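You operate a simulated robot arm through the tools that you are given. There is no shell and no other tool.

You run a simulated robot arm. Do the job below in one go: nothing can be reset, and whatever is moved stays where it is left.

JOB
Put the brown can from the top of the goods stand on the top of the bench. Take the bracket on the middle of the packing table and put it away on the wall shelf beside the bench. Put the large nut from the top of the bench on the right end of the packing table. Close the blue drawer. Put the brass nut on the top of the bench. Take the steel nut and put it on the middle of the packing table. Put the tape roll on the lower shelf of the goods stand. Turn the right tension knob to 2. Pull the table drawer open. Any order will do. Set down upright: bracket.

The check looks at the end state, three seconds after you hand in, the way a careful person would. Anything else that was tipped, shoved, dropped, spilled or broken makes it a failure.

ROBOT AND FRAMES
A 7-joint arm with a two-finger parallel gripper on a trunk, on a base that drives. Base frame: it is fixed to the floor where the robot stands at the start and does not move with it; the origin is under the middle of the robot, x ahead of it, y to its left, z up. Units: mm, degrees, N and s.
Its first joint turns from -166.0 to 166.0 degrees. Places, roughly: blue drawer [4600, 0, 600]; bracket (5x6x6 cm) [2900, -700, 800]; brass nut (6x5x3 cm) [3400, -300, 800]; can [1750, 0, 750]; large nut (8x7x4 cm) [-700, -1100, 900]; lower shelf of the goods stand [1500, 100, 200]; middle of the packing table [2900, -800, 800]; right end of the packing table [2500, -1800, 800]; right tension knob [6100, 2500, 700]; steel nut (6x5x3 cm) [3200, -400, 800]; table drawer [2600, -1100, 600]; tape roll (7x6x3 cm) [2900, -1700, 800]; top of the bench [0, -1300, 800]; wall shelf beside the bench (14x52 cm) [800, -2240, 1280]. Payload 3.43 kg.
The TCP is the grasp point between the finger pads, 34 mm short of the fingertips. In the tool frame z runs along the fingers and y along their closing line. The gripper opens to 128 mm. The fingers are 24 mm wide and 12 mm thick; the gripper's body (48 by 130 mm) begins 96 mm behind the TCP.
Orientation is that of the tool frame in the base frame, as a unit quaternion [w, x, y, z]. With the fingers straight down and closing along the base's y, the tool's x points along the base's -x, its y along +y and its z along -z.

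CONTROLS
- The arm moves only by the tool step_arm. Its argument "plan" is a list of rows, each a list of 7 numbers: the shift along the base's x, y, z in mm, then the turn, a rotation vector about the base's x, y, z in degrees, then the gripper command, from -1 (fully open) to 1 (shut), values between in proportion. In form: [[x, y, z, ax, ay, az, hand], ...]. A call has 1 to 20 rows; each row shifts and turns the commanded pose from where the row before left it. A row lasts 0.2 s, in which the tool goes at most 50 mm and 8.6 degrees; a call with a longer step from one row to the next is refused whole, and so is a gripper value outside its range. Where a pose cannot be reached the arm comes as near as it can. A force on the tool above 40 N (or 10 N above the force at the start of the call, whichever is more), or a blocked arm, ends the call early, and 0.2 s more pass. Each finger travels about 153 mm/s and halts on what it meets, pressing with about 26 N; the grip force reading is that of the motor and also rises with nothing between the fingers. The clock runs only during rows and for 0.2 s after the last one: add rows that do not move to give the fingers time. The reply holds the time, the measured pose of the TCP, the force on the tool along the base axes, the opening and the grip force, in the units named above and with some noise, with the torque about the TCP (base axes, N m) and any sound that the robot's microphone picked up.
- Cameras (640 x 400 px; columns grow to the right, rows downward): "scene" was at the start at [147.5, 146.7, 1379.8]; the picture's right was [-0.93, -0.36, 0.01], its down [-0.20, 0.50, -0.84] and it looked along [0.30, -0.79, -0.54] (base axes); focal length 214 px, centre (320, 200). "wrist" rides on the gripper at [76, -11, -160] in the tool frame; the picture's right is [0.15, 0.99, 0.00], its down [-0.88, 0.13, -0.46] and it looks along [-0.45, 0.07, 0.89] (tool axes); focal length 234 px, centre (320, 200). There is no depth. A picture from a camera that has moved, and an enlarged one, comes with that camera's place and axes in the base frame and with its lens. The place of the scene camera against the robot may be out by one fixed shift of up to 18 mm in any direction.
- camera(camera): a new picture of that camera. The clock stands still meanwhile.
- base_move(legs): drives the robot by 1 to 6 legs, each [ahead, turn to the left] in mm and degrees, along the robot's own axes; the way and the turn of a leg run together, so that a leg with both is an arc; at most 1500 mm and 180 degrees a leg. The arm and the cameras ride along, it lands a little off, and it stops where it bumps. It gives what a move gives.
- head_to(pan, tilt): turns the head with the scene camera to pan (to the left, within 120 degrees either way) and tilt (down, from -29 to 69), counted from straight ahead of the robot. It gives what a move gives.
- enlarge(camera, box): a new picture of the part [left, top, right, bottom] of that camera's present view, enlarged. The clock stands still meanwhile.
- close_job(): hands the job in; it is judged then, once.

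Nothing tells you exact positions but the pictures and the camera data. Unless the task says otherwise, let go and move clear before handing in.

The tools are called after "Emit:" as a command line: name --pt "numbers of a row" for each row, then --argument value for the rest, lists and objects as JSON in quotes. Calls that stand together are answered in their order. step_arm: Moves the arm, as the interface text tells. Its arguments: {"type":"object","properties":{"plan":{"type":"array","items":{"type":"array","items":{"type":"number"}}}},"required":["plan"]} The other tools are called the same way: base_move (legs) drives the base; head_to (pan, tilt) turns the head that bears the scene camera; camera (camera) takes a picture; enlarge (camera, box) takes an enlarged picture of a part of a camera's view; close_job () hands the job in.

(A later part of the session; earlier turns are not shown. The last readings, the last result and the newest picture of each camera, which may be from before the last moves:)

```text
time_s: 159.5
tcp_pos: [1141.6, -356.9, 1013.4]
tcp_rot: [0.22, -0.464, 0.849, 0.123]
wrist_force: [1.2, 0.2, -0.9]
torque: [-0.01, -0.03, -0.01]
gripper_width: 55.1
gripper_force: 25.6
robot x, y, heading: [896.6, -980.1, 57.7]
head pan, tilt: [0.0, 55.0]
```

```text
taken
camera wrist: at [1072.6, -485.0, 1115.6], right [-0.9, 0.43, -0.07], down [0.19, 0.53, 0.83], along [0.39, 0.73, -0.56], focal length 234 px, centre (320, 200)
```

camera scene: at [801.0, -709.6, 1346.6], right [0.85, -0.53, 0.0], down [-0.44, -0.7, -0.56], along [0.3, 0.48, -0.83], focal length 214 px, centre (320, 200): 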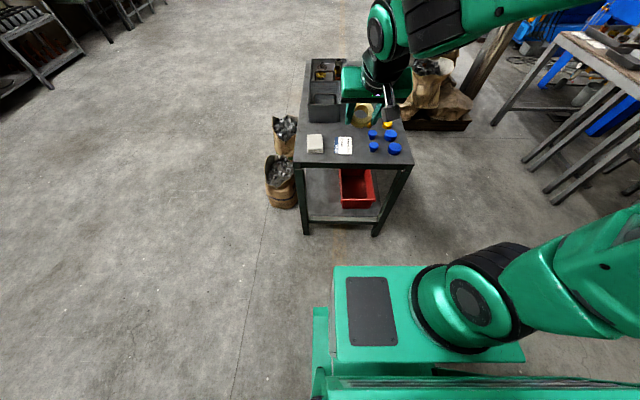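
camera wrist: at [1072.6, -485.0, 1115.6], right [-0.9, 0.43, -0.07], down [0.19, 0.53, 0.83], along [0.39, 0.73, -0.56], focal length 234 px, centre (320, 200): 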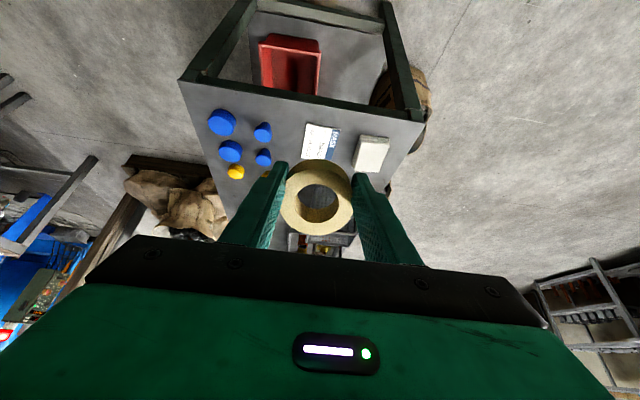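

Tilt is fine and the shelf's free strip beside the red bin is visible. I descend outside the stand's edge.

Emit:
step_arm --pt "0 0 -40 0 0 0 1" --pt "0 0 -40 0 0 0 1" --pt "0 0 -40 0 0 0 1" --pt "0 0 -40 0 0 0 1" --pt "0 0 -40 0 0 0 1" --pt "0 0 -40 0 0 0 1" --pt "0 0 -40 0 0 0 1" --pt "0 0 -40 0 0 0 1"

Emit:
camera --camera "scene"

Emit:
camera --camera "wrist"

```text
time_s: 161.3
tcp_pos: [1139.7, -357.4, 691.8]
tcp_rot: [0.22, -0.465, 0.849, 0.122]
wrist_force: [1.1, 0.1, 0.0]
torque: [-0.02, 0.04, -0.02]
gripper_width: 54.6
gripper_force: 25.8
robot x, y, heading: [897.9, -974.9, 57.7]
head pan, tilt: [0.0, 55.0]
```

```text
taken
camera scene: at [800.8, -710.1, 1346.7], right [0.85, -0.53, 0.0], down [-0.44, -0.7, -0.56], along [0.3, 0.48, -0.83], focal length 214 px, centre (320, 200)
```

scene: 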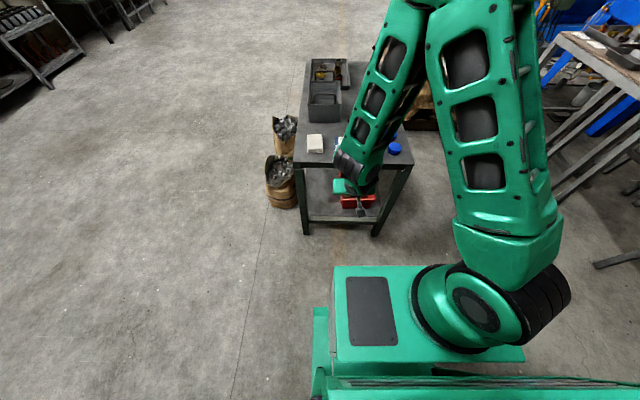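

```text
taken
camera wrist: at [1072.1, -485.7, 795.4], right [-0.9, 0.43, -0.07], down [0.19, 0.53, 0.83], along [0.39, 0.73, -0.56], focal length 234 px, centre (320, 200)
```

wrist: 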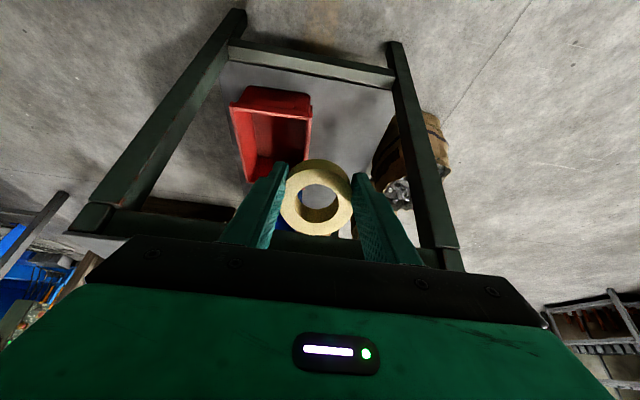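

Emit:
step_arm --pt "0 0 -40 0 0 0 1" --pt "0 0 -40 0 0 0 1" --pt "0 0 -40 0 0 0 1" --pt "0 0 -40 0 0 0 1" --pt "0 0 -40 0 0 0 1" --pt "0 0 -40 0 0 0 1" --pt "0 0 -20 0 0 0 1"

Emit:
camera --camera "scene"

Emit:
camera --camera "wrist"

```text
time_s: 162.9
tcp_pos: [1139.9, -358.1, 433.4]
tcp_rot: [0.219, -0.464, 0.849, 0.122]
wrist_force: [-1.1, 0.3, -0.3]
torque: [-0.02, -0.02, 0.0]
gripper_width: 54.6
gripper_force: 26.0
robot x, y, heading: [895.2, -984.7, 57.9]
head pan, tilt: [0.0, 55.0]
```

```text
taken
camera scene: at [800.9, -709.8, 1346.7], right [0.85, -0.53, 0.0], down [-0.44, -0.7, -0.56], along [0.3, 0.48, -0.83], focal length 214 px, centre (320, 200)
```

scene: 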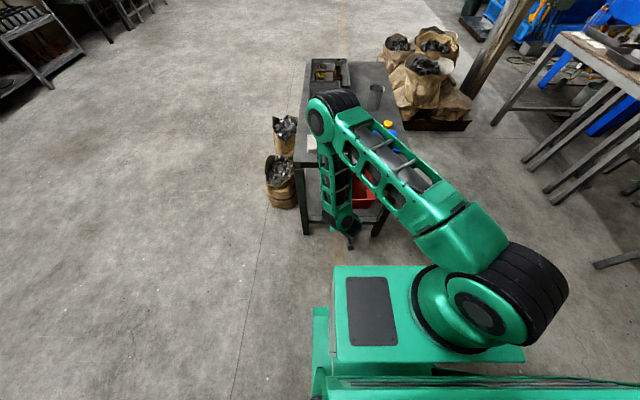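

```text
taken
camera wrist: at [1072.3, -486.1, 536.1], right [-0.9, 0.43, -0.07], down [0.19, 0.53, 0.83], along [0.39, 0.73, -0.56], focal length 234 px, centre (320, 200)
```

wrist: 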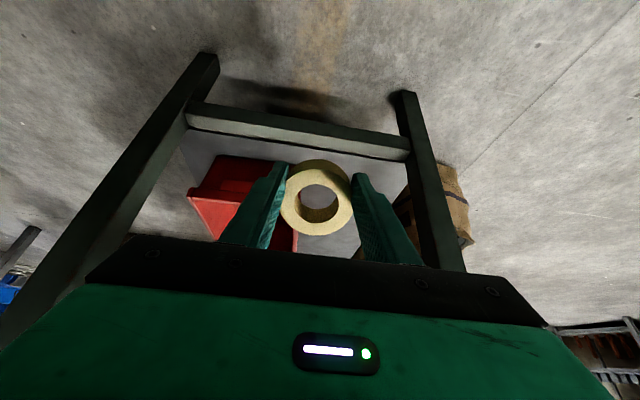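

The shelf level is near z≈190. For more clearance under the stand top, I back up 30 mm, tilt the tool a little more and shift it beside the bin.

Emit:
base_move --legs '[[-30, 0]]'

Emit:
step_arm --pt "-15 9 0 4.2 -2.7 0 1" --pt "-15 9 0 4.2 -2.7 0 1" --pt "-14 10 0 0 0 0 1" --pt "-14 9 0 0 0 0 1"

Emit:
camera --camera "wrist"

```text
time_s: 163.7
tcp_pos: [1124.1, -382.2, 432.9]
tcp_rot: [0.219, -0.465, 0.849, 0.121]
wrist_force: [0.1, -0.6, -0.6]
torque: [-0.02, 0.02, 0.0]
gripper_width: 54.6
gripper_force: 25.8
robot x, y, heading: [883.8, -1006.8, 57.6]
head pan, tilt: [0.0, 55.0]
```

```text
time_s: 164.7
tcp_pos: [1062.2, -349.2, 442.9]
tcp_rot: [0.298, -0.451, 0.825, 0.165]
wrist_force: [-0.2, -0.7, -1.1]
torque: [0.01, 0.03, -0.01]
gripper_width: 54.9
gripper_force: 25.8
robot x, y, heading: [883.3, -1007.1, 57.5]
head pan, tilt: [0.0, 55.0]
```

```text
taken
camera wrist: at [986.4, -492.0, 516.5], right [-0.89, 0.44, -0.09], down [0.1, 0.39, 0.91], along [0.43, 0.81, -0.39], focal length 234 px, centre (320, 200)
```

wrist: 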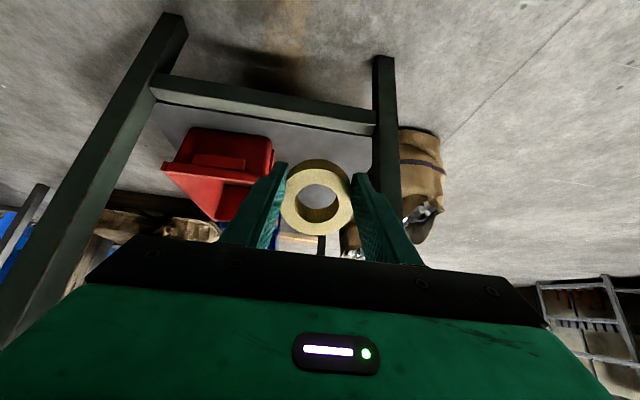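

The tool is lined up between the bin and the leg. I move in and lower.

Emit:
step_arm --pt "20 31.5 -18 0 0 0 1" --pt "20 31.5 -18 0 0 0 1" --pt "20 31.5 -18 0 0 0 1" --pt "20 31.5 -18 0 0 0 1" --pt "20 31.5 -18 0 0 0 1" --pt "20 31.5 -18 0 0 0 1" --pt "20 31.5 -18 0 0 0 1"

Emit:
camera --camera "wrist"

Emit:
camera --camera "scene"

```text
time_s: 166.3
tcp_pos: [1202.3, -128.3, 316.5]
tcp_rot: [0.298, -0.452, 0.824, 0.165]
wrist_force: [0.5, 0.3, -1.0]
torque: [-0.02, -0.03, -0.02]
gripper_width: 54.8
gripper_force: 26.1
robot x, y, heading: [880.6, -1007.7, 57.9]
head pan, tilt: [0.0, 55.0]
```

```text
taken
camera wrist: at [1126.1, -271.8, 389.8], right [-0.9, 0.44, -0.09], down [0.1, 0.39, 0.91], along [0.43, 0.81, -0.4], focal length 234 px, centre (320, 200)
```

wrist: 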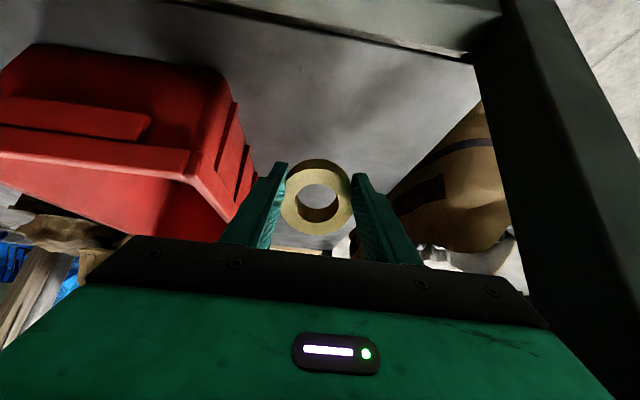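

```text
taken
camera scene: at [784.8, -735.2, 1346.7], right [0.85, -0.53, 0.0], down [-0.44, -0.7, -0.56], along [0.3, 0.48, -0.83], focal length 214 px, centre (320, 200)
```

scene: 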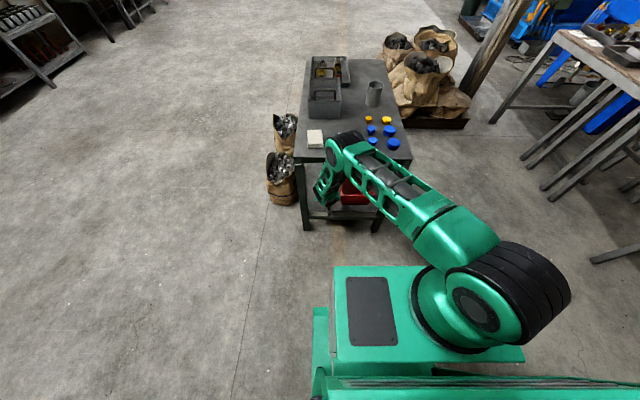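

Clear all round. I lower toward the shelf in guarded steps.

Emit:
step_arm --pt "0 0 -25 0 0 0 1" --pt "0 0 -25 0 0 0 1" --pt "0 0 -10 0 0 0 1" --pt "0 0 0 0 0 0 1"

Emit:
camera --camera "wrist"

```text
time_s: 167.3
tcp_pos: [1202.2, -130.4, 254.4]
tcp_rot: [0.297, -0.452, 0.825, 0.165]
wrist_force: [-0.1, 0.2, -0.5]
torque: [0.0, 0.0, 0.0]
gripper_width: 54.7
gripper_force: 26.1
robot x, y, heading: [882.2, -1006.9, 57.7]
head pan, tilt: [0.0, 55.0]
```

```text
taken
camera wrist: at [1125.6, -272.0, 329.5], right [-0.89, 0.44, -0.09], down [0.1, 0.39, 0.91], along [0.43, 0.81, -0.4], focal length 234 px, centre (320, 200)
```

wrist: 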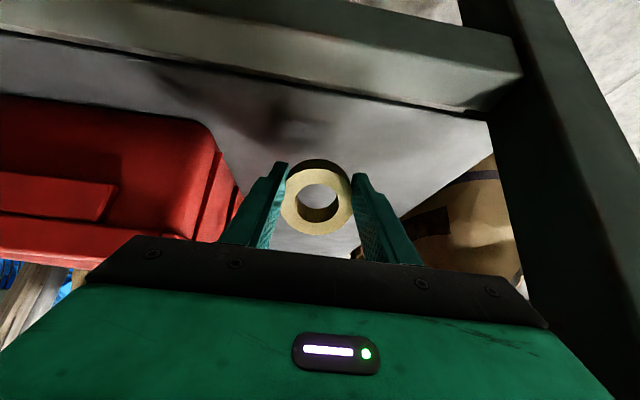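

Emit:
step_arm --pt "0 0 -5 0 0 0 1" --pt "0 0 -5 0 0 0 1" --pt "0 0 0 0 0 0 1"

Emit:
step_arm --pt "0 0 -5 0 0 0 1" --pt "0 0 0 0 0 0 1"

Emit:
step_arm --pt "0 0 -4 0 0 0 1" --pt "0 0 0 0 0 0 1"

```text
time_s: 168.1
tcp_pos: [1203.2, -129.5, 246.5]
tcp_rot: [0.298, -0.451, 0.825, 0.165]
wrist_force: [0.3, 0.8, -0.7]
torque: [0.0, 0.0, 0.0]
gripper_width: 54.8
gripper_force: 26.2
robot x, y, heading: [880.2, -1004.4, 57.7]
head pan, tilt: [0.0, 55.0]
```

```text
time_s: 168.7
tcp_pos: [1203.1, -129.6, 239.3]
tcp_rot: [0.298, -0.452, 0.824, 0.166]
wrist_force: [0.6, 0.5, 0.1]
torque: [0.0, -0.01, -0.03]
gripper_width: 54.6
gripper_force: 26.2
robot x, y, heading: [880.8, -1006.7, 57.8]
head pan, tilt: [0.0, 55.0]
```

```text
time_s: 169.3
tcp_pos: [1203.6, -127.3, 239.2]
tcp_rot: [0.3, -0.452, 0.824, 0.167]
wrist_force: [0.2, 2.3, 18.9]
torque: [0.29, -0.1, 0.0]
gripper_width: 54.9
gripper_force: 25.9
robot x, y, heading: [881.6, -1006.9, 57.9]
head pan, tilt: [0.0, 55.0]
```

The roll's near edge touches the shelf (≈191). I raise a bit and reduce the tilt to about 20° so it settles gently.

Emit:
step_arm --pt "0 0 12 0 0 0 1" --pt "0 0 0 -5.6 3.6 0 1" --pt "0 0 0 -5.6 3.6 0 1" --pt "0 0 0 -5.6 3.6 0 1" --pt "0 0 0 0 0 0 1"

Emit:
camera --camera "scene"

Emit:
camera --camera "wrist"

```text
time_s: 170.5
tcp_pos: [1203.7, -130.7, 248.0]
tcp_rot: [0.148, -0.473, 0.865, 0.085]
wrist_force: [0.2, -0.6, -0.5]
torque: [-0.02, -0.01, 0.01]
gripper_width: 54.7
gripper_force: 25.9
robot x, y, heading: [880.5, -1004.7, 57.6]
head pan, tilt: [0.0, 55.0]
```

```text
taken
camera scene: at [784.9, -735.1, 1346.7], right [0.85, -0.53, 0.0], down [-0.44, -0.7, -0.56], along [0.3, 0.48, -0.83], focal length 214 px, centre (320, 200)
```

scene: 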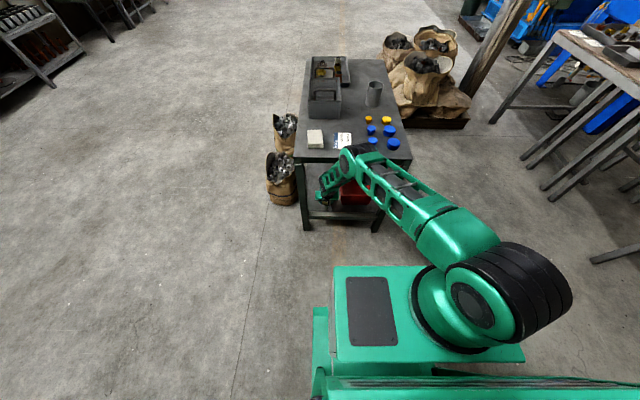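

```text
taken
camera wrist: at [1145.2, -242.9, 373.0], right [-0.91, 0.42, -0.05], down [0.26, 0.64, 0.73], along [0.33, 0.65, -0.69], focal length 234 px, centre (320, 200)
```

wrist: 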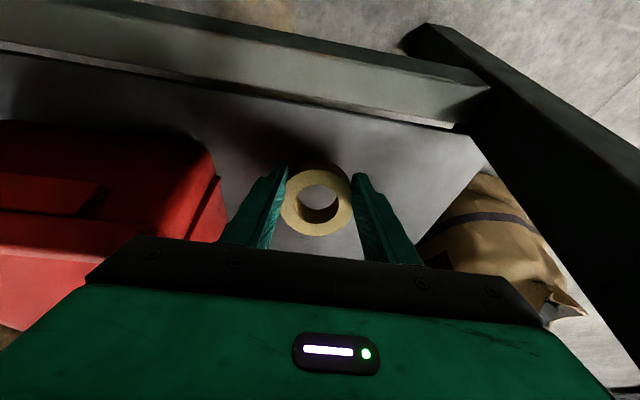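

Emit:
step_arm --pt "0 0 -5 0 0 0 1" --pt "0 0 -4 0 0 0 1" --pt "0 0 0 0 0 0 1"

Emit:
step_arm --pt "0 0 -4 0 0 0 1" --pt "0 0 0 0 0 0 1"

```text
time_s: 171.3
tcp_pos: [1202.0, -128.9, 239.5]
tcp_rot: [0.15, -0.473, 0.864, 0.085]
wrist_force: [-0.9, -4.0, 16.5]
torque: [-0.19, 0.05, -0.01]
gripper_width: 54.5
gripper_force: 26.1
robot x, y, heading: [882.3, -1007.6, 57.8]
head pan, tilt: [0.0, 55.0]
```

```text
time_s: 171.9
tcp_pos: [1203.6, -127.1, 237.1]
tcp_rot: [0.151, -0.473, 0.864, 0.085]
wrist_force: [1.3, 2.1, 18.3]
torque: [0.04, -0.01, 0.04]
gripper_width: 54.7
gripper_force: 25.7
robot x, y, heading: [881.5, -1005.9, 57.8]
head pan, tilt: [0.0, 55.0]
```

Contact. I release slowly, then look before withdrawing.

Emit:
step_arm --pt "0 0 0 0 0 0 0.1" --pt "0 0 0 0 0 0 0" --pt "0 0 0 0 0 0 -0.12" --pt "0 0 0 0 0 0 -0.3" --pt "0 0 0 0 0 0 -0.3"

Emit:
camera --camera "wrist"

```text
time_s: 173.1
tcp_pos: [1201.8, -129.5, 236.8]
tcp_rot: [0.149, -0.473, 0.864, 0.085]
wrist_force: [-14.2, 1.4, 21.0]
torque: [-0.41, -0.21, -0.24]
gripper_width: 75.7
gripper_force: 0.0
robot x, y, heading: [883.2, -1008.0, 57.8]
head pan, tilt: [0.0, 55.0]
```

```text
taken
camera wrist: at [1144.4, -242.6, 360.7], right [-0.91, 0.42, -0.04], down [0.26, 0.64, 0.73], along [0.33, 0.65, -0.68], focal length 234 px, centre (320, 200)
```

wrist: 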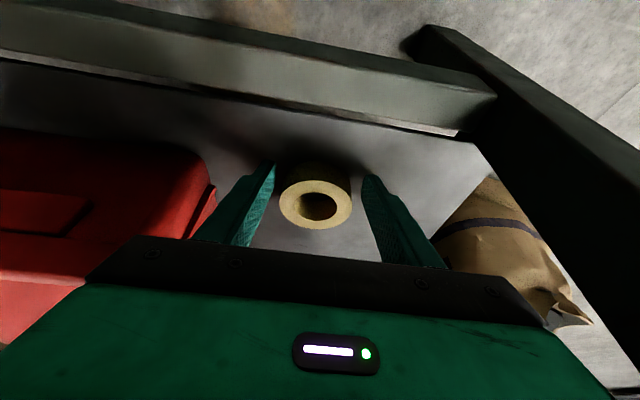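

A side force remains, so I lift slightly to see whether something touches.

Emit:
step_arm --pt "0 0 4 0 0 0 -0.3" --pt "0 0 0 0 0 0 -0.3"

Emit:
camera --camera "wrist"

```text
time_s: 173.7
tcp_pos: [1203.5, -130.2, 238.5]
tcp_rot: [0.15, -0.472, 0.865, 0.083]
wrist_force: [-0.4, 0.3, 0.3]
torque: [-0.01, 0.02, 0.0]
gripper_width: 83.1
gripper_force: 0.1
robot x, y, heading: [881.7, -1006.1, 57.9]
head pan, tilt: [0.0, 55.0]
```

```text
taken
camera wrist: at [1145.6, -243.7, 363.4], right [-0.91, 0.42, -0.05], down [0.26, 0.64, 0.73], along [0.33, 0.65, -0.69], focal length 234 px, centre (320, 200)
```

wrist: 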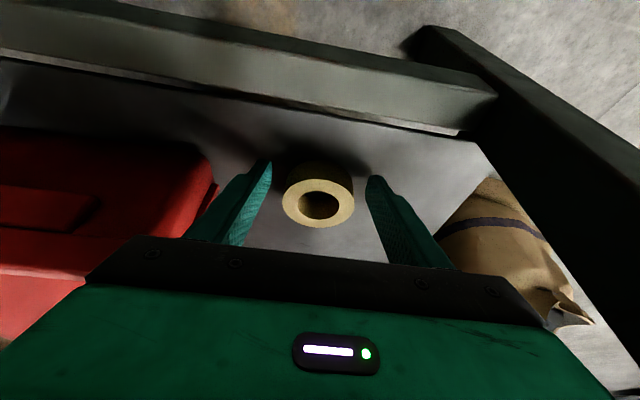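

That was only fingertip friction on the shelf; the roll lies flat on the shelf. I withdraw along the tool, then back out.

Emit:
step_arm --pt "-7 -11.5 37 0 0 0 -0.3" --pt "-7 -11.5 30 0 0 0 -0.3" --pt "-20 -31.5 10 0 0 0 -0.3" --pt "-20 -31.5 10 0 0 0 -0.3" --pt "-20 -31.5 10 0 0 0 -0.3" --pt "-20 -31.5 10 0 0 0 -0.3" --pt "-20 -31.5 10 0 0 0 -0.3" --pt "-20 -31.5 10 0 0 0 -0.3"

Emit:
camera --camera "wrist"

```text
time_s: 175.5
tcp_pos: [1069.8, -342.0, 367.4]
tcp_rot: [0.15, -0.473, 0.864, 0.086]
wrist_force: [0.4, -0.5, -0.1]
torque: [-0.01, -0.01, 0.02]
gripper_width: 83.1
gripper_force: 0.0
robot x, y, heading: [880.3, -1002.3, 57.6]
head pan, tilt: [0.0, 55.0]
```

```text
taken
camera wrist: at [1011.8, -455.5, 491.3], right [-0.91, 0.42, -0.05], down [0.26, 0.64, 0.73], along [0.33, 0.65, -0.68], focal length 234 px, centre (320, 200)
```

wrist: 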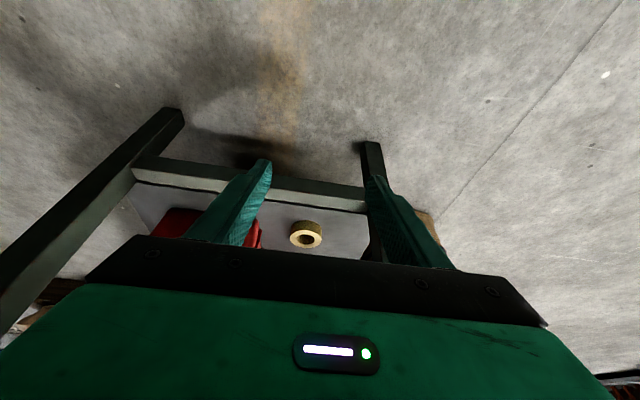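

The roll lies flat on the lower shelf. I raise the arm back up.

Emit:
step_arm --pt "0 0 42 0 0 0 -1" --pt "0 0 42 0 0 0 -1" --pt "0 0 42 0 0 0 -1" --pt "0 0 42 0 0 0 -1" --pt "0 0 42 0 0 0 -1" --pt "0 0 42 0 0 0 -1" --pt "0 0 42 0 0 0 -1" --pt "0 0 42 0 0 0 -1" --pt "0 0 42 0 0 0 -1" --pt "0 0 42 0 0 0 -1" --pt "0 0 42 0 0 0 -1" --pt "0 0 42 0 0 0 -1" --pt "0 0 42 0 0 0 -1" --pt "0 0 42 0 0 0 -1" --pt "0 0 42 0 0 0 -1" --pt "0 0 42 0 0 0 -1" --pt "0 0 42 -5.5 3.5 0 -1" --pt "0 0 0 -5.5 3.5 0 -1" --pt "0 0 0 -5.5 3.5 0 -1"

```text
time_s: 179.5
tcp_pos: [1067.7, -340.3, 1080.5]
tcp_rot: [0.002, -0.48, 0.877, 0.003]
wrist_force: [-0.3, -0.2, 0.3]
torque: [0.02, -0.02, 0.05]
gripper_width: 127.9
gripper_force: 0.0
robot x, y, heading: [878.7, -1008.1, 57.8]
head pan, tilt: [0.0, 55.0]
```

The shelf task is done. I tuck the arm and head to the left half of the packing table for the steel nut.

Emit:
step_arm --pt "37 -29 2 0 0 0 -1" --pt "37 -29 2 0 0 0 -1" --pt "37 -29 2 0 0 0 -1" --pt "37 -29 2 0 0 0 -1" --pt "37 -29 2 0 0 0 -1" --pt "37 -29 2 0 0 0 -1" --pt "37 -29 2 0 0 0 -1" --pt "37 -29 2 0 0 0 -1" --pt "36 -28 2 0 0 0 -1"

Emit:
base_move --legs '[[0, -42.7], [798, 0], [0, 18.7], [866, 0]]'

Emit:
head_to --pan 0 --tilt 40

Emit:
camera --camera "scene"

```text
time_s: 181.5
tcp_pos: [1401.2, -601.7, 1100.3]
tcp_rot: [0.002, -0.48, 0.877, 0.002]
wrist_force: [0.2, 0.7, 0.5]
torque: [-0.02, -0.01, 0.0]
gripper_width: 128.4
gripper_force: 0.0
robot x, y, heading: [880.9, -1004.8, 57.6]
head pan, tilt: [0.0, 55.0]
```

```text
time_s: 193.4
tcp_pos: [3006.2, -158.9, 1099.1]
tcp_rot: [0.002, -0.286, 0.958, 0.003]
wrist_force: [0.1, 0.3, 0.4]
torque: [0.01, 0.01, 0.0]
gripper_width: 128.0
gripper_force: 0.0
robot x, y, heading: [2369.3, -317.5, 33.6]
head pan, tilt: [0.0, 55.0]
```

```text
time_s: 194.2
tcp_pos: [2995.7, -167.4, 1107.3]
tcp_rot: [0.008, -0.286, 0.958, 0.005]
wrist_force: [-1.2, 0.8, 0.2]
torque: [0.0, 0.01, 0.01]
gripper_width: 128.1
gripper_force: 0.0
robot x, y, heading: [2367.9, -317.5, 33.7]
head pan, tilt: [0.0, 40.0]
```

```text
taken
camera scene: at [2404.6, -21.3, 1367.1], right [0.55, -0.83, 0.0], down [-0.54, -0.36, -0.76], along [0.63, 0.42, -0.65], focal length 214 px, centre (320, 200)
```

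scene: 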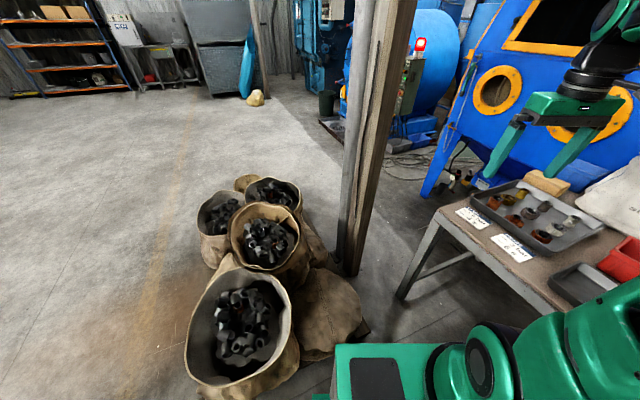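

Emit:
base_move --legs '[[0, -66.7]]'

Emit:
head_to --pan 20 --tilt 45

Emit:
camera --camera "scene"

Emit:
camera --camera "wrist"

```text
time_s: 197.9
tcp_pos: [2755.2, -833.7, 1106.7]
tcp_rot: [0.009, 0.288, 0.958, -0.001]
wrist_force: [0.6, 0.2, -1.2]
torque: [0.0, 0.01, 0.04]
gripper_width: 128.1
gripper_force: 0.1
robot x, y, heading: [2375.8, -302.6, -33.0]
head pan, tilt: [0.0, 40.0]
```

```text
time_s: 198.7
tcp_pos: [2742.2, -827.7, 1114.8]
tcp_rot: [0.015, 0.289, 0.957, -0.002]
wrist_force: [0.2, 1.1, 0.9]
torque: [-0.02, -0.04, 0.0]
gripper_width: 128.1
gripper_force: 0.2
robot x, y, heading: [2374.3, -301.8, -33.2]
head pan, tilt: [20.0, 45.0]
```

```text
taken
camera scene: at [2681.1, -192.3, 1360.1], right [-0.23, -0.97, 0.0], down [-0.7, 0.17, -0.7], along [0.68, -0.16, -0.72], focal length 214 px, centre (320, 200)
```

scene: 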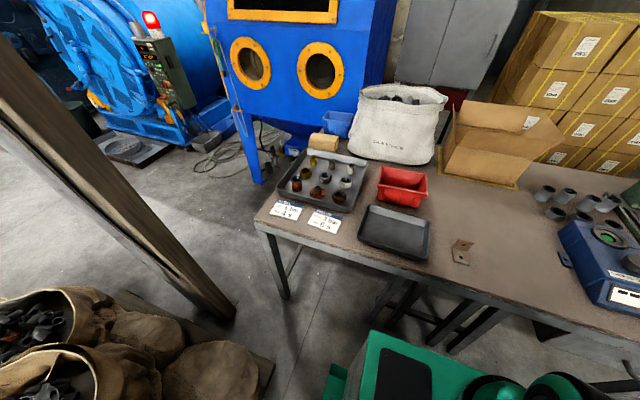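

```text
taken
camera wrist: at [2669.3, -793.3, 1271.1], right [0.43, 0.91, 0.0], down [0.79, -0.37, 0.48], along [0.44, -0.21, -0.88], focal length 234 px, centre (320, 200)
```

wrist: 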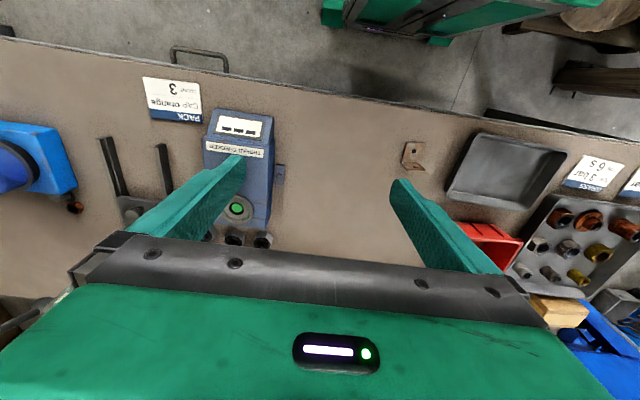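

Emit:
enlarge --camera "wrist" --box '[480, 170, 640, 290]'

Emit:
enlarge --camera "scene" --box '[250, 120, 490, 270]'

```text
3.33 times, centred on (560, 230) of wrist
camera zoom: at [2669.3, -793.3, 1271.1], right [0.43, 0.91, 0.0], down [0.79, -0.37, 0.48], along [0.44, -0.21, -0.88], focal length 781 px, centre (-480, 100)
```

zoom: 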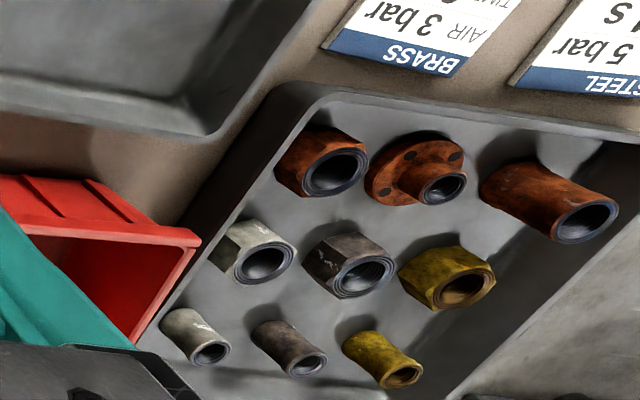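

```text
2.67 times, centred on (370, 195) of scene
camera zoom: at [2681.1, -192.3, 1360.1], right [-0.23, -0.97, 0.0], down [-0.7, 0.17, -0.7], along [0.68, -0.16, -0.72], focal length 572 px, centre (187, 213)
```

zoom: 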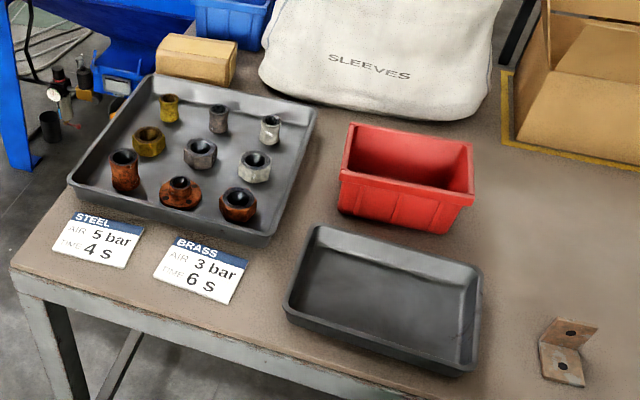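

The labelled places fit: brass nut at about (3388, -297), and the rusty steel hex nut at about (3221, -390) in the tray; bracket at about (2908, -678). I move above the steel nut to look from close by.

Emit:
step_arm --pt "34 31 -8 0.6 1.5 3 -1" --pt "34 31 -8 0 0 3 -1" --pt "34 31 -8 0 0 3 -1" --pt "34 31 -8 0 0 3 -1" --pt "34 31 -8 0 0 3 -1" --pt "34 31 -8 0 0 3 -1" --pt "34 31 -8 0 0 3 -1" --pt "34 31 -8 0 0 3 -1" --pt "34 31 -8 0 0 3 -1" --pt "34 31 -8 0 0 3 -1" --pt "34 31 -8 0 0 3 -1" --pt "34 31 -8 0 0 3 -1" --pt "34 31 -8 0 0 3 -1" --pt "34 31 -8 0 0 3 -1"

Emit:
camera --camera "wrist"

Emit:
camera --camera "scene"

```text
time_s: 201.7
tcp_pos: [3220.0, -394.2, 1003.5]
tcp_rot: [0.002, -0.073, 0.997, -0.001]
wrist_force: [0.3, 0.0, 0.4]
torque: [0.03, -0.01, 0.03]
gripper_width: 127.9
gripper_force: 0.1
robot x, y, heading: [2376.0, -305.3, -33.1]
head pan, tilt: [20.0, 45.0]
```

```text
taken
camera wrist: at [3145.3, -417.9, 1161.9], right [-0.29, 0.96, 0.0], down [0.85, 0.26, 0.46], along [0.44, 0.13, -0.89], focal length 234 px, centre (320, 200)
```

wrist: 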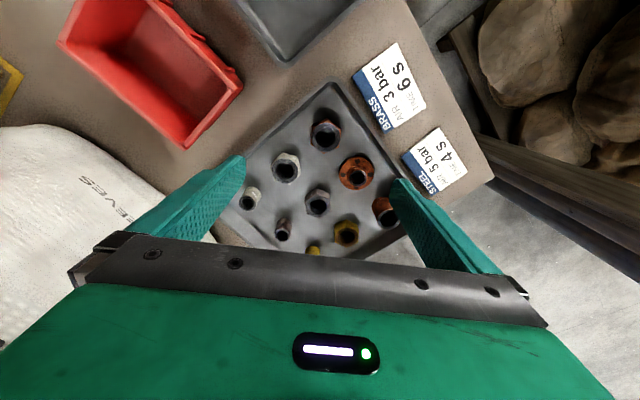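

```text
taken
camera scene: at [2680.8, -192.4, 1360.1], right [-0.23, -0.97, 0.0], down [-0.7, 0.17, -0.7], along [0.68, -0.16, -0.72], focal length 214 px, centre (320, 200)
```

scene: 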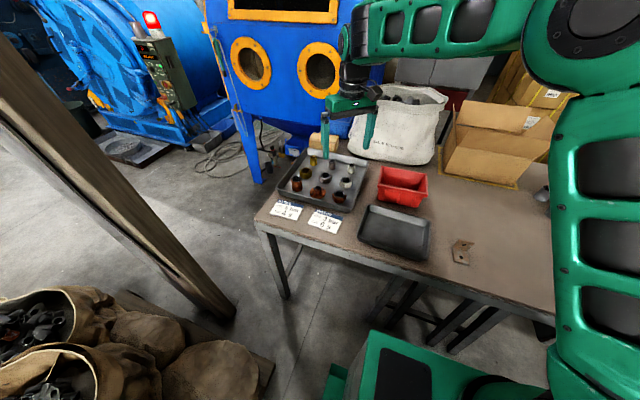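

Emit:
enlarge --camera "wrist" --box '[220, 80, 420, 260]'

```text
2.22 times, centred on (320, 170) of wrist
camera zoom: at [3145.3, -417.9, 1161.9], right [-0.29, 0.96, 0.0], down [0.85, 0.26, 0.46], along [0.44, 0.13, -0.89], focal length 520 px, centre (320, 267)
```

zoom: 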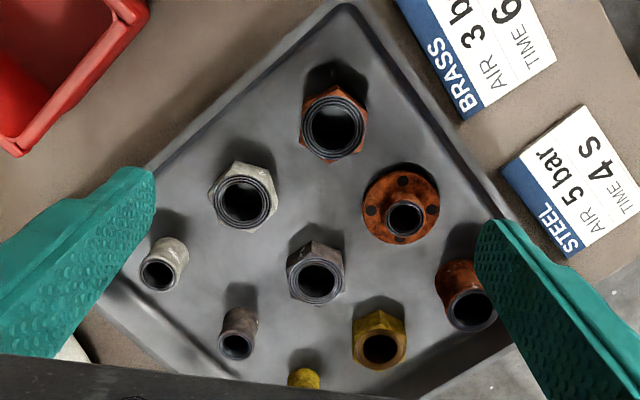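

Emit:
enlarge --camera "wrist" --box '[295, 100, 375, 165]'

```text
6.15 times, centred on (335, 132) of wrist
camera zoom: at [3145.3, -417.9, 1161.9], right [-0.29, 0.96, 0.0], down [0.85, 0.26, 0.46], along [0.44, 0.13, -0.89], focal length 1441 px, centre (228, 615)
```

zoom: 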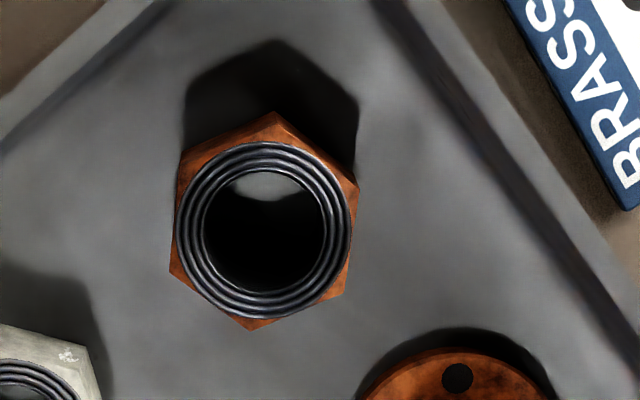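

The hex flats already line up with the fingers. I narrow the opening to clear the neighbours and descend part way.

Emit:
step_arm --pt "1 7 -40 0 0 0 -0.08" --pt "0 0 -40 0 0 0 -0.08" --pt "0 0 -40 0 0 0 -0.08" --pt "0 0 -20 0 0 0 -0.08" --pt "0 0 0 0 0 0 -0.08"

Emit:
camera --camera "wrist"

```text
time_s: 202.9
tcp_pos: [3221.5, -385.8, 862.3]
tcp_rot: [0.001, -0.074, 0.997, 0.0]
wrist_force: [-0.6, -0.7, 0.3]
torque: [-0.02, -0.01, 0.03]
gripper_width: 68.9
gripper_force: 0.1
robot x, y, heading: [2380.7, -308.7, -33.3]
head pan, tilt: [20.0, 45.0]
```

```text
taken
camera wrist: at [3146.4, -409.0, 1021.5], right [-0.29, 0.96, 0.0], down [0.85, 0.26, 0.46], along [0.44, 0.13, -0.89], focal length 234 px, centre (320, 200)
```

wrist: 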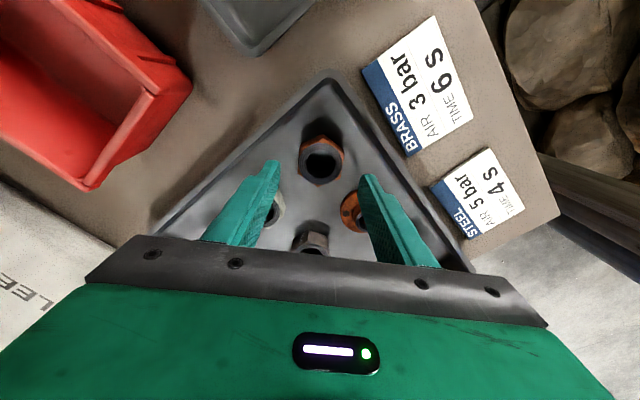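

Aligned over the nut. I descend to grip height.

Emit:
step_arm --pt "0 0 -35 0 0 0 -0.08" --pt "0 0 -18 0 0 0 -0.08" --pt "0 0 0 0 0 0 -0.08"

Emit:
camera --camera "wrist"

```text
time_s: 203.7
tcp_pos: [3219.3, -385.3, 808.2]
tcp_rot: [0.001, -0.073, 0.997, 0.0]
wrist_force: [0.4, -0.5, 0.3]
torque: [0.02, -0.02, -0.01]
gripper_width: 69.0
gripper_force: 0.1
robot x, y, heading: [2375.2, -306.0, -33.3]
head pan, tilt: [20.0, 45.0]
```

```text
taken
camera wrist: at [3146.4, -409.5, 968.6], right [-0.29, 0.96, 0.0], down [0.85, 0.26, 0.46], along [0.44, 0.13, -0.89], focal length 234 px, centre (320, 200)
```

wrist: 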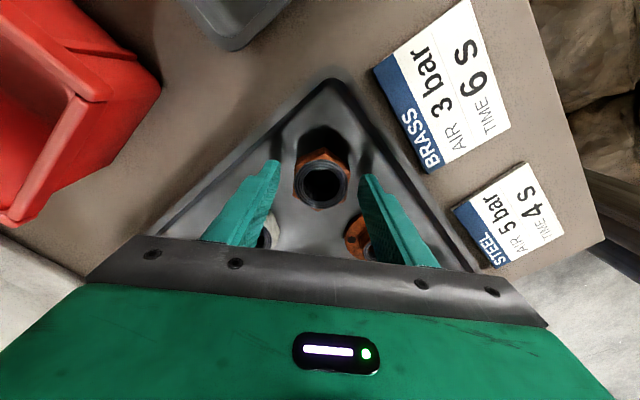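

Emit:
step_arm --pt "0 0 -4 0 0 0 -0.08" --pt "0 0 0 0 0 0 1" --pt "0 0 0 0 0 0 1" --pt "0 0 0 0 0 0 1"

Emit:
camera --camera "wrist"

```text
time_s: 204.7
tcp_pos: [3220.5, -385.9, 804.8]
tcp_rot: [0.001, -0.073, 0.997, -0.001]
wrist_force: [0.6, 0.2, -0.7]
torque: [-0.01, 0.02, 0.01]
gripper_width: 45.8
gripper_force: 26.2
robot x, y, heading: [2375.8, -304.8, -33.1]
head pan, tilt: [20.0, 45.0]
```

```text
taken
camera wrist: at [3146.5, -409.4, 964.5], right [-0.29, 0.96, 0.0], down [0.85, 0.26, 0.46], along [0.44, 0.13, -0.89], focal length 234 px, centre (320, 200)
```

wrist: 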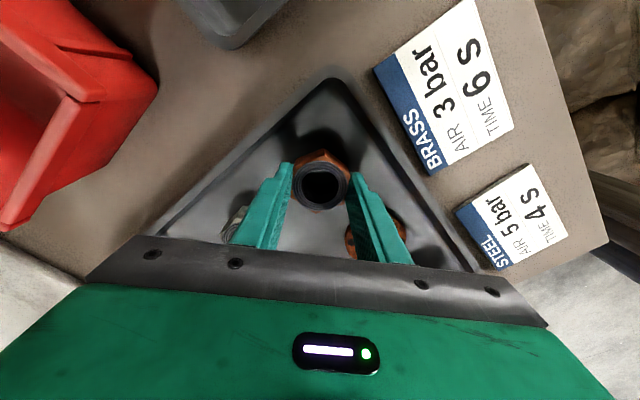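

The steel nut is held (46 mm across flats). I lift it out and carry it to the free middle area of the table at about (2910, -862).

Emit:
step_arm --pt "0 0 40 0 0 0 1" --pt "0 0 40 0 0 0 1" --pt "0 0 40 0 0 0 1" --pt "0 0 40 0 0 0 1" --pt "-24 -36.6 3 0 0 -3.2 1" --pt "-24 -36.6 3 0 0 -3.2 1" --pt "-24 -36.6 3 0 0 -3.2 1" --pt "-24 -36.6 3 0 0 -3.2 1" --pt "-24 -36.6 3 0 0 -3.2 1" --pt "-24 -36.6 3 0 0 -3.2 1" --pt "-24 -36.6 3 0 0 -3.2 1" --pt "-24 -36.6 0 0 0 -3.2 1" --pt "-24 -36.6 0 0 0 -3.2 1" --pt "-24 -36.6 0 0 0 -3.2 1" --pt "-24 -36.6 0 0 0 -3.2 1" --pt "-24 -36.6 0 0 0 -3.2 1" --pt "-22 -36.8 0 0 0 -3.2 1"

Emit:
camera --camera "wrist"

```text
time_s: 208.3
tcp_pos: [2910.1, -861.4, 985.2]
tcp_rot: [0.0, 0.285, 0.958, -0.001]
wrist_force: [0.7, 0.2, -3.4]
torque: [-0.07, 0.04, -0.04]
gripper_width: 45.8
gripper_force: 25.9
robot x, y, heading: [2377.2, -307.4, -33.2]
head pan, tilt: [20.0, 45.0]
```

```text
taken
camera wrist: at [2840.2, -829.7, 1145.1], right [0.42, 0.91, 0.0], down [0.81, -0.37, 0.46], along [0.41, -0.19, -0.89], focal length 234 px, centre (320, 200)
```

wrist: 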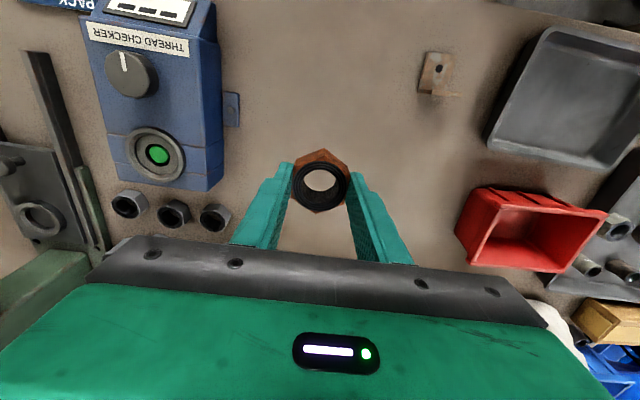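

Clear below. I lower it.

Emit:
step_arm --pt "0 0 -45 0 0 0 1" --pt "0 0 -45 0 0 0 1" --pt "0 0 -45 0 0 0 1" --pt "0 0 -30 0 0 0 1" --pt "0 0 -10 0 0 0 1" --pt "0 0 0 0 0 0 1"

Emit:
step_arm --pt "0 0 -4 0 0 0 1" --pt "0 0 -3 0 0 0 1" --pt "0 0 0 0 0 0 1"

```text
time_s: 209.7
tcp_pos: [2909.0, -860.9, 810.3]
tcp_rot: [0.0, 0.286, 0.958, -0.001]
wrist_force: [0.1, 0.1, -0.9]
torque: [0.02, 0.01, 0.0]
gripper_width: 45.7
gripper_force: 26.3
robot x, y, heading: [2381.0, -305.8, -33.0]
head pan, tilt: [20.0, 45.0]
```

```text
time_s: 210.5
tcp_pos: [2910.3, -861.5, 804.1]
tcp_rot: [0.0, 0.286, 0.958, -0.001]
wrist_force: [0.3, -0.5, -3.1]
torque: [-0.01, -0.01, -0.01]
gripper_width: 45.5
gripper_force: 26.2
robot x, y, heading: [2376.2, -305.8, -33.2]
head pan, tilt: [20.0, 45.0]
```

Emit:
step_arm --pt "0 0 -3 0 0 0 1" --pt "0 0 0 0 0 0 1"

Emit:
step_arm --pt "0 0 -3 0 0 0 1" --pt "0 0 0 0 0 0 1"

```text
time_s: 211.1
tcp_pos: [2909.6, -861.3, 801.6]
tcp_rot: [0.002, 0.285, 0.958, -0.002]
wrist_force: [-0.3, 0.5, 7.1]
torque: [0.24, 0.05, 0.03]
gripper_width: 45.8
gripper_force: 25.5
robot x, y, heading: [2380.1, -303.3, -33.4]
head pan, tilt: [20.0, 45.0]
```

```text
time_s: 211.7
tcp_pos: [2910.2, -864.1, 798.2]
tcp_rot: [0.002, 0.286, 0.958, -0.001]
wrist_force: [0.7, 2.3, 16.4]
torque: [0.14, -0.11, -0.02]
gripper_width: 46.0
gripper_force: 26.6
robot x, y, heading: [2376.6, -306.7, -33.2]
head pan, tilt: [20.0, 45.0]
```

Contact. I release and rise.

Emit:
step_arm --pt "0 0 2 0 0 0 1" --pt "0 0 0 0 0 0 0.1" --pt "0 0 0 0 0 0 -0.2" --pt "0 0 0 0 0 0 -0.4" --pt "0 0 25 0 0 0 -0.4" --pt "0 0 40 0 0 0 -0.4" --pt "0 0 40 0 0 0 -1" --pt "0 0 40 0 0 0 -1" --pt "0 0 40 0 0 0 -1"

Emit:
camera --camera "wrist"

```text
time_s: 213.7
tcp_pos: [2911.2, -862.2, 984.3]
tcp_rot: [0.0, 0.286, 0.958, -0.001]
wrist_force: [0.1, 0.1, -0.2]
torque: [0.01, 0.01, -0.01]
gripper_width: 128.0
gripper_force: 0.0
robot x, y, heading: [2380.2, -305.4, -33.1]
head pan, tilt: [20.0, 45.0]
```

```text
taken
camera wrist: at [2840.4, -831.0, 1144.3], right [0.42, 0.91, 0.0], down [0.81, -0.37, 0.46], along [0.41, -0.19, -0.89], focal length 234 px, centre (320, 200)
```

wrist: 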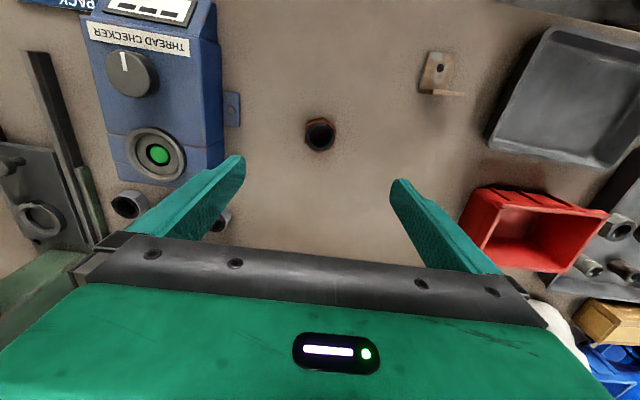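

The steel nut stands on the middle of the table. The brass nut is reachable from here, so I go above it.

Emit:
step_arm --pt "28 33.5 1 0 0 2.5 -1" --pt "28 33.5 1 0 0 2.5 -1" --pt "28 33.5 1 0 0 2.5 -1" --pt "28 33.5 1 0 0 2.5 -1" --pt "28 33.5 1 0 0 2.5 -1" --pt "28 33.5 1 0 0 2.5 -1" --pt "28 33.5 1 0 0 2.5 -1" --pt "28 33.5 1 0 0 2.5 -1" --pt "28 33.5 1 0 0 2.5 -1" --pt "28 33.5 1 0 0 2.5 -1" --pt "28 33.5 1 0 0 2.5 -1" --pt "28 33.5 1 0 0 2.5 -1" --pt "28 33.5 1 0 0 2.5 -1" --pt "28 33.5 1 0 0 2.5 -1" --pt "28 33.5 1 0 0 2.5 -1" --pt "28 33.5 1 0 0 2.5 -1" --pt "26 34 0 0 0 2.5 -0.1" --pt "0 0 0 0 0 0 -0.1"

Emit:
enlarge --camera "wrist" --box '[240, 80, 400, 240]'

```text
time_s: 217.5
tcp_pos: [3354.9, -298.2, 993.1]
tcp_rot: [0.0, -0.081, 0.997, -0.001]
wrist_force: [-0.5, -0.6, 0.3]
torque: [0.01, 0.01, -0.03]
gripper_width: 70.3
gripper_force: 0.0
out of reach, approached as far as the arm can: row 16, 17
robot x, y, heading: [2376.7, -305.0, -33.2]
head pan, tilt: [20.0, 45.0]
```

```text
2.50 times, centred on (320, 160) of wrist
camera zoom: at [3281.2, -322.0, 1152.8], right [-0.3, 0.95, 0.0], down [0.85, 0.27, 0.46], along [0.43, 0.14, -0.89], focal length 585 px, centre (320, 300)
```

zoom: 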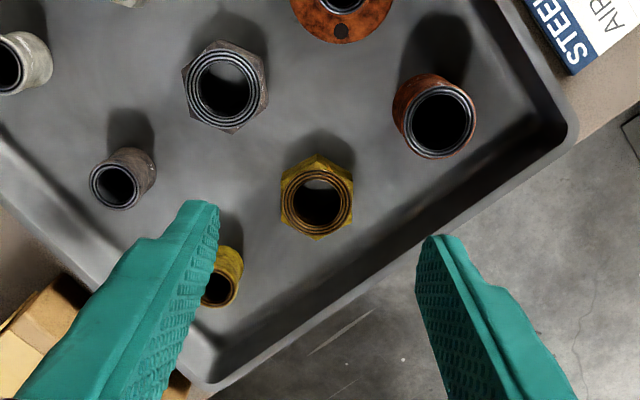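

At this height the arm saturates; lower it reaches farther. I descend while finishing the approach.

Emit:
step_arm --pt "4 1 -35 0 0 0 -0.1" --pt "8 3 -30 0 0 0 -0.1" --pt "10 3 -25 0 0 0 -0.1" --pt "10 3 -20 0 0 0 -0.1" --pt "0 0 0 0 0 0 -0.1"

Emit:
enlarge --camera "wrist" --box '[240, 80, 400, 240]'

```text
time_s: 218.7
tcp_pos: [3382.4, -288.1, 881.9]
tcp_rot: [0.0, -0.081, 0.997, -0.001]
wrist_force: [0.0, -0.1, 0.2]
torque: [0.01, 0.02, -0.03]
gripper_width: 70.5
gripper_force: 0.1
out of reach, approached as far as the arm can: row 4
robot x, y, heading: [2377.7, -299.9, -33.1]
head pan, tilt: [20.0, 45.0]
```

```text
2.50 times, centred on (320, 160) of wrist
camera zoom: at [3309.1, -312.4, 1041.4], right [-0.3, 0.95, 0.0], down [0.85, 0.27, 0.46], along [0.43, 0.14, -0.89], focal length 585 px, centre (320, 300)
```

zoom: 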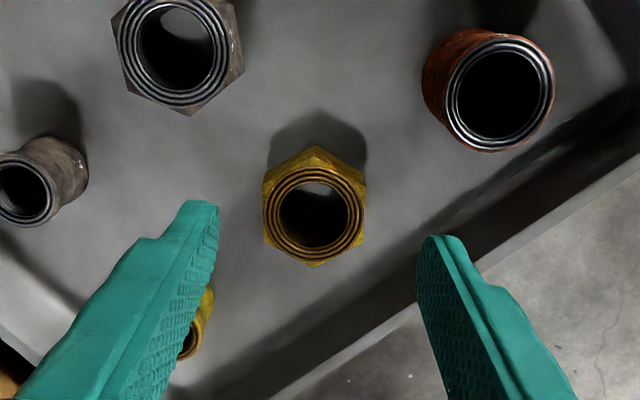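

Emit:
step_arm --pt "2 0 -28 0 0 0 -0.1" --pt "2 0 -28 0 0 0 -0.1" --pt "2 0 -17 0 0 0 -0.1" --pt "0 0 0 0 0 0 -0.1"

Emit:
camera --camera "wrist"

```text
time_s: 219.7
tcp_pos: [3384.8, -288.5, 806.5]
tcp_rot: [0.001, -0.081, 0.997, -0.001]
wrist_force: [-0.1, -0.1, 0.4]
torque: [-0.01, 0.01, -0.01]
gripper_width: 70.5
gripper_force: 0.1
robot x, y, heading: [2377.6, -300.3, -32.8]
head pan, tilt: [20.0, 45.0]
```

```text
taken
camera wrist: at [3311.8, -312.3, 966.4], right [-0.3, 0.95, 0.0], down [0.85, 0.27, 0.46], along [0.44, 0.14, -0.89], focal length 234 px, centre (320, 200)
```

wrist: 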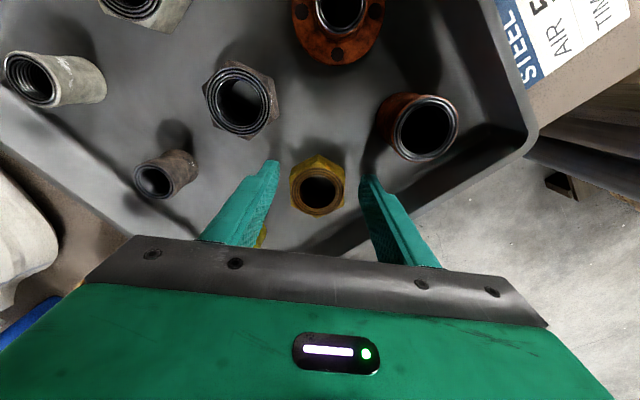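

Emit:
step_arm --pt "2 0 -2 0 0 0 -0.1" --pt "0 0 0 0 0 0 1" --pt "0 0 0 0 0 0 1" --pt "0 0 0 0 0 0 1" --pt "0 0 20 0 0 0 1" --pt "0 0 30 0 0 0 1"

Emit:
camera --camera "wrist"

```text
time_s: 221.1
tcp_pos: [3385.5, -288.1, 853.7]
tcp_rot: [0.0, -0.081, 0.997, -0.001]
wrist_force: [0.4, 0.7, -2.9]
torque: [-0.03, 0.05, 0.0]
gripper_width: 45.6
gripper_force: 26.1
out of reach, approached as far as the arm can: row 6
robot x, y, heading: [2378.7, -305.6, -33.2]
head pan, tilt: [20.0, 45.0]
```

```text
taken
camera wrist: at [3313.2, -312.3, 1013.8], right [-0.3, 0.95, 0.0], down [0.85, 0.27, 0.45], along [0.43, 0.14, -0.89], focal length 234 px, centre (320, 200)
```

wrist: 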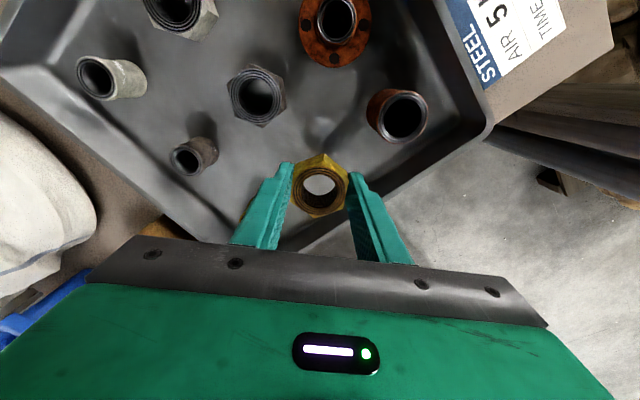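

The brass nut is held. I lift, draw back and tuck.

Emit:
step_arm --pt "-15 -2 40 0 0 0 1" --pt "-20 -4 40 0 0 0 1" --pt "-33.5 -31 10 0 0 -2.5 1" --pt "-33.5 -31 10 0 0 -2.5 1" --pt "-33.5 -31 10 0 0 -2.5 1" --pt "-33.5 -31 10 0 0 -2.5 1" --pt "-33.5 -31 10 0 0 -2.5 1" --pt "-33.5 -31 10 0 0 -2.5 1" --pt "-33.5 -31 10 0 0 -2.5 1" --pt "-33.5 -31 10 0 0 -2.5 1" --pt "-33.5 -31 10 0 0 -2.5 1" --pt "-33.5 -31 10 0 0 -2.5 1" --pt "-33.5 -31 10 0 0 -2.5 1" --pt "-33.5 -31 10 0 0 -2.5 1" --pt "-33.5 -31 10 0 0 -2.5 1" --pt "-33.5 -31 10 0 0 -2.5 1" --pt "-33.5 -31 10 0 0 -2.5 1" --pt "-33.5 -31 10 0 0 -2.5 1" --pt "-33.5 -31 0 0 0 -2.5 1"

```text
time_s: 225.1
tcp_pos: [2777.2, -822.9, 1094.7]
tcp_rot: [0.002, 0.285, 0.958, -0.001]
wrist_force: [1.0, 0.0, -2.4]
torque: [-0.02, 0.07, -0.01]
gripper_width: 45.9
gripper_force: 26.3
robot x, y, heading: [2376.7, -303.6, -33.0]
head pan, tilt: [20.0, 45.0]
```

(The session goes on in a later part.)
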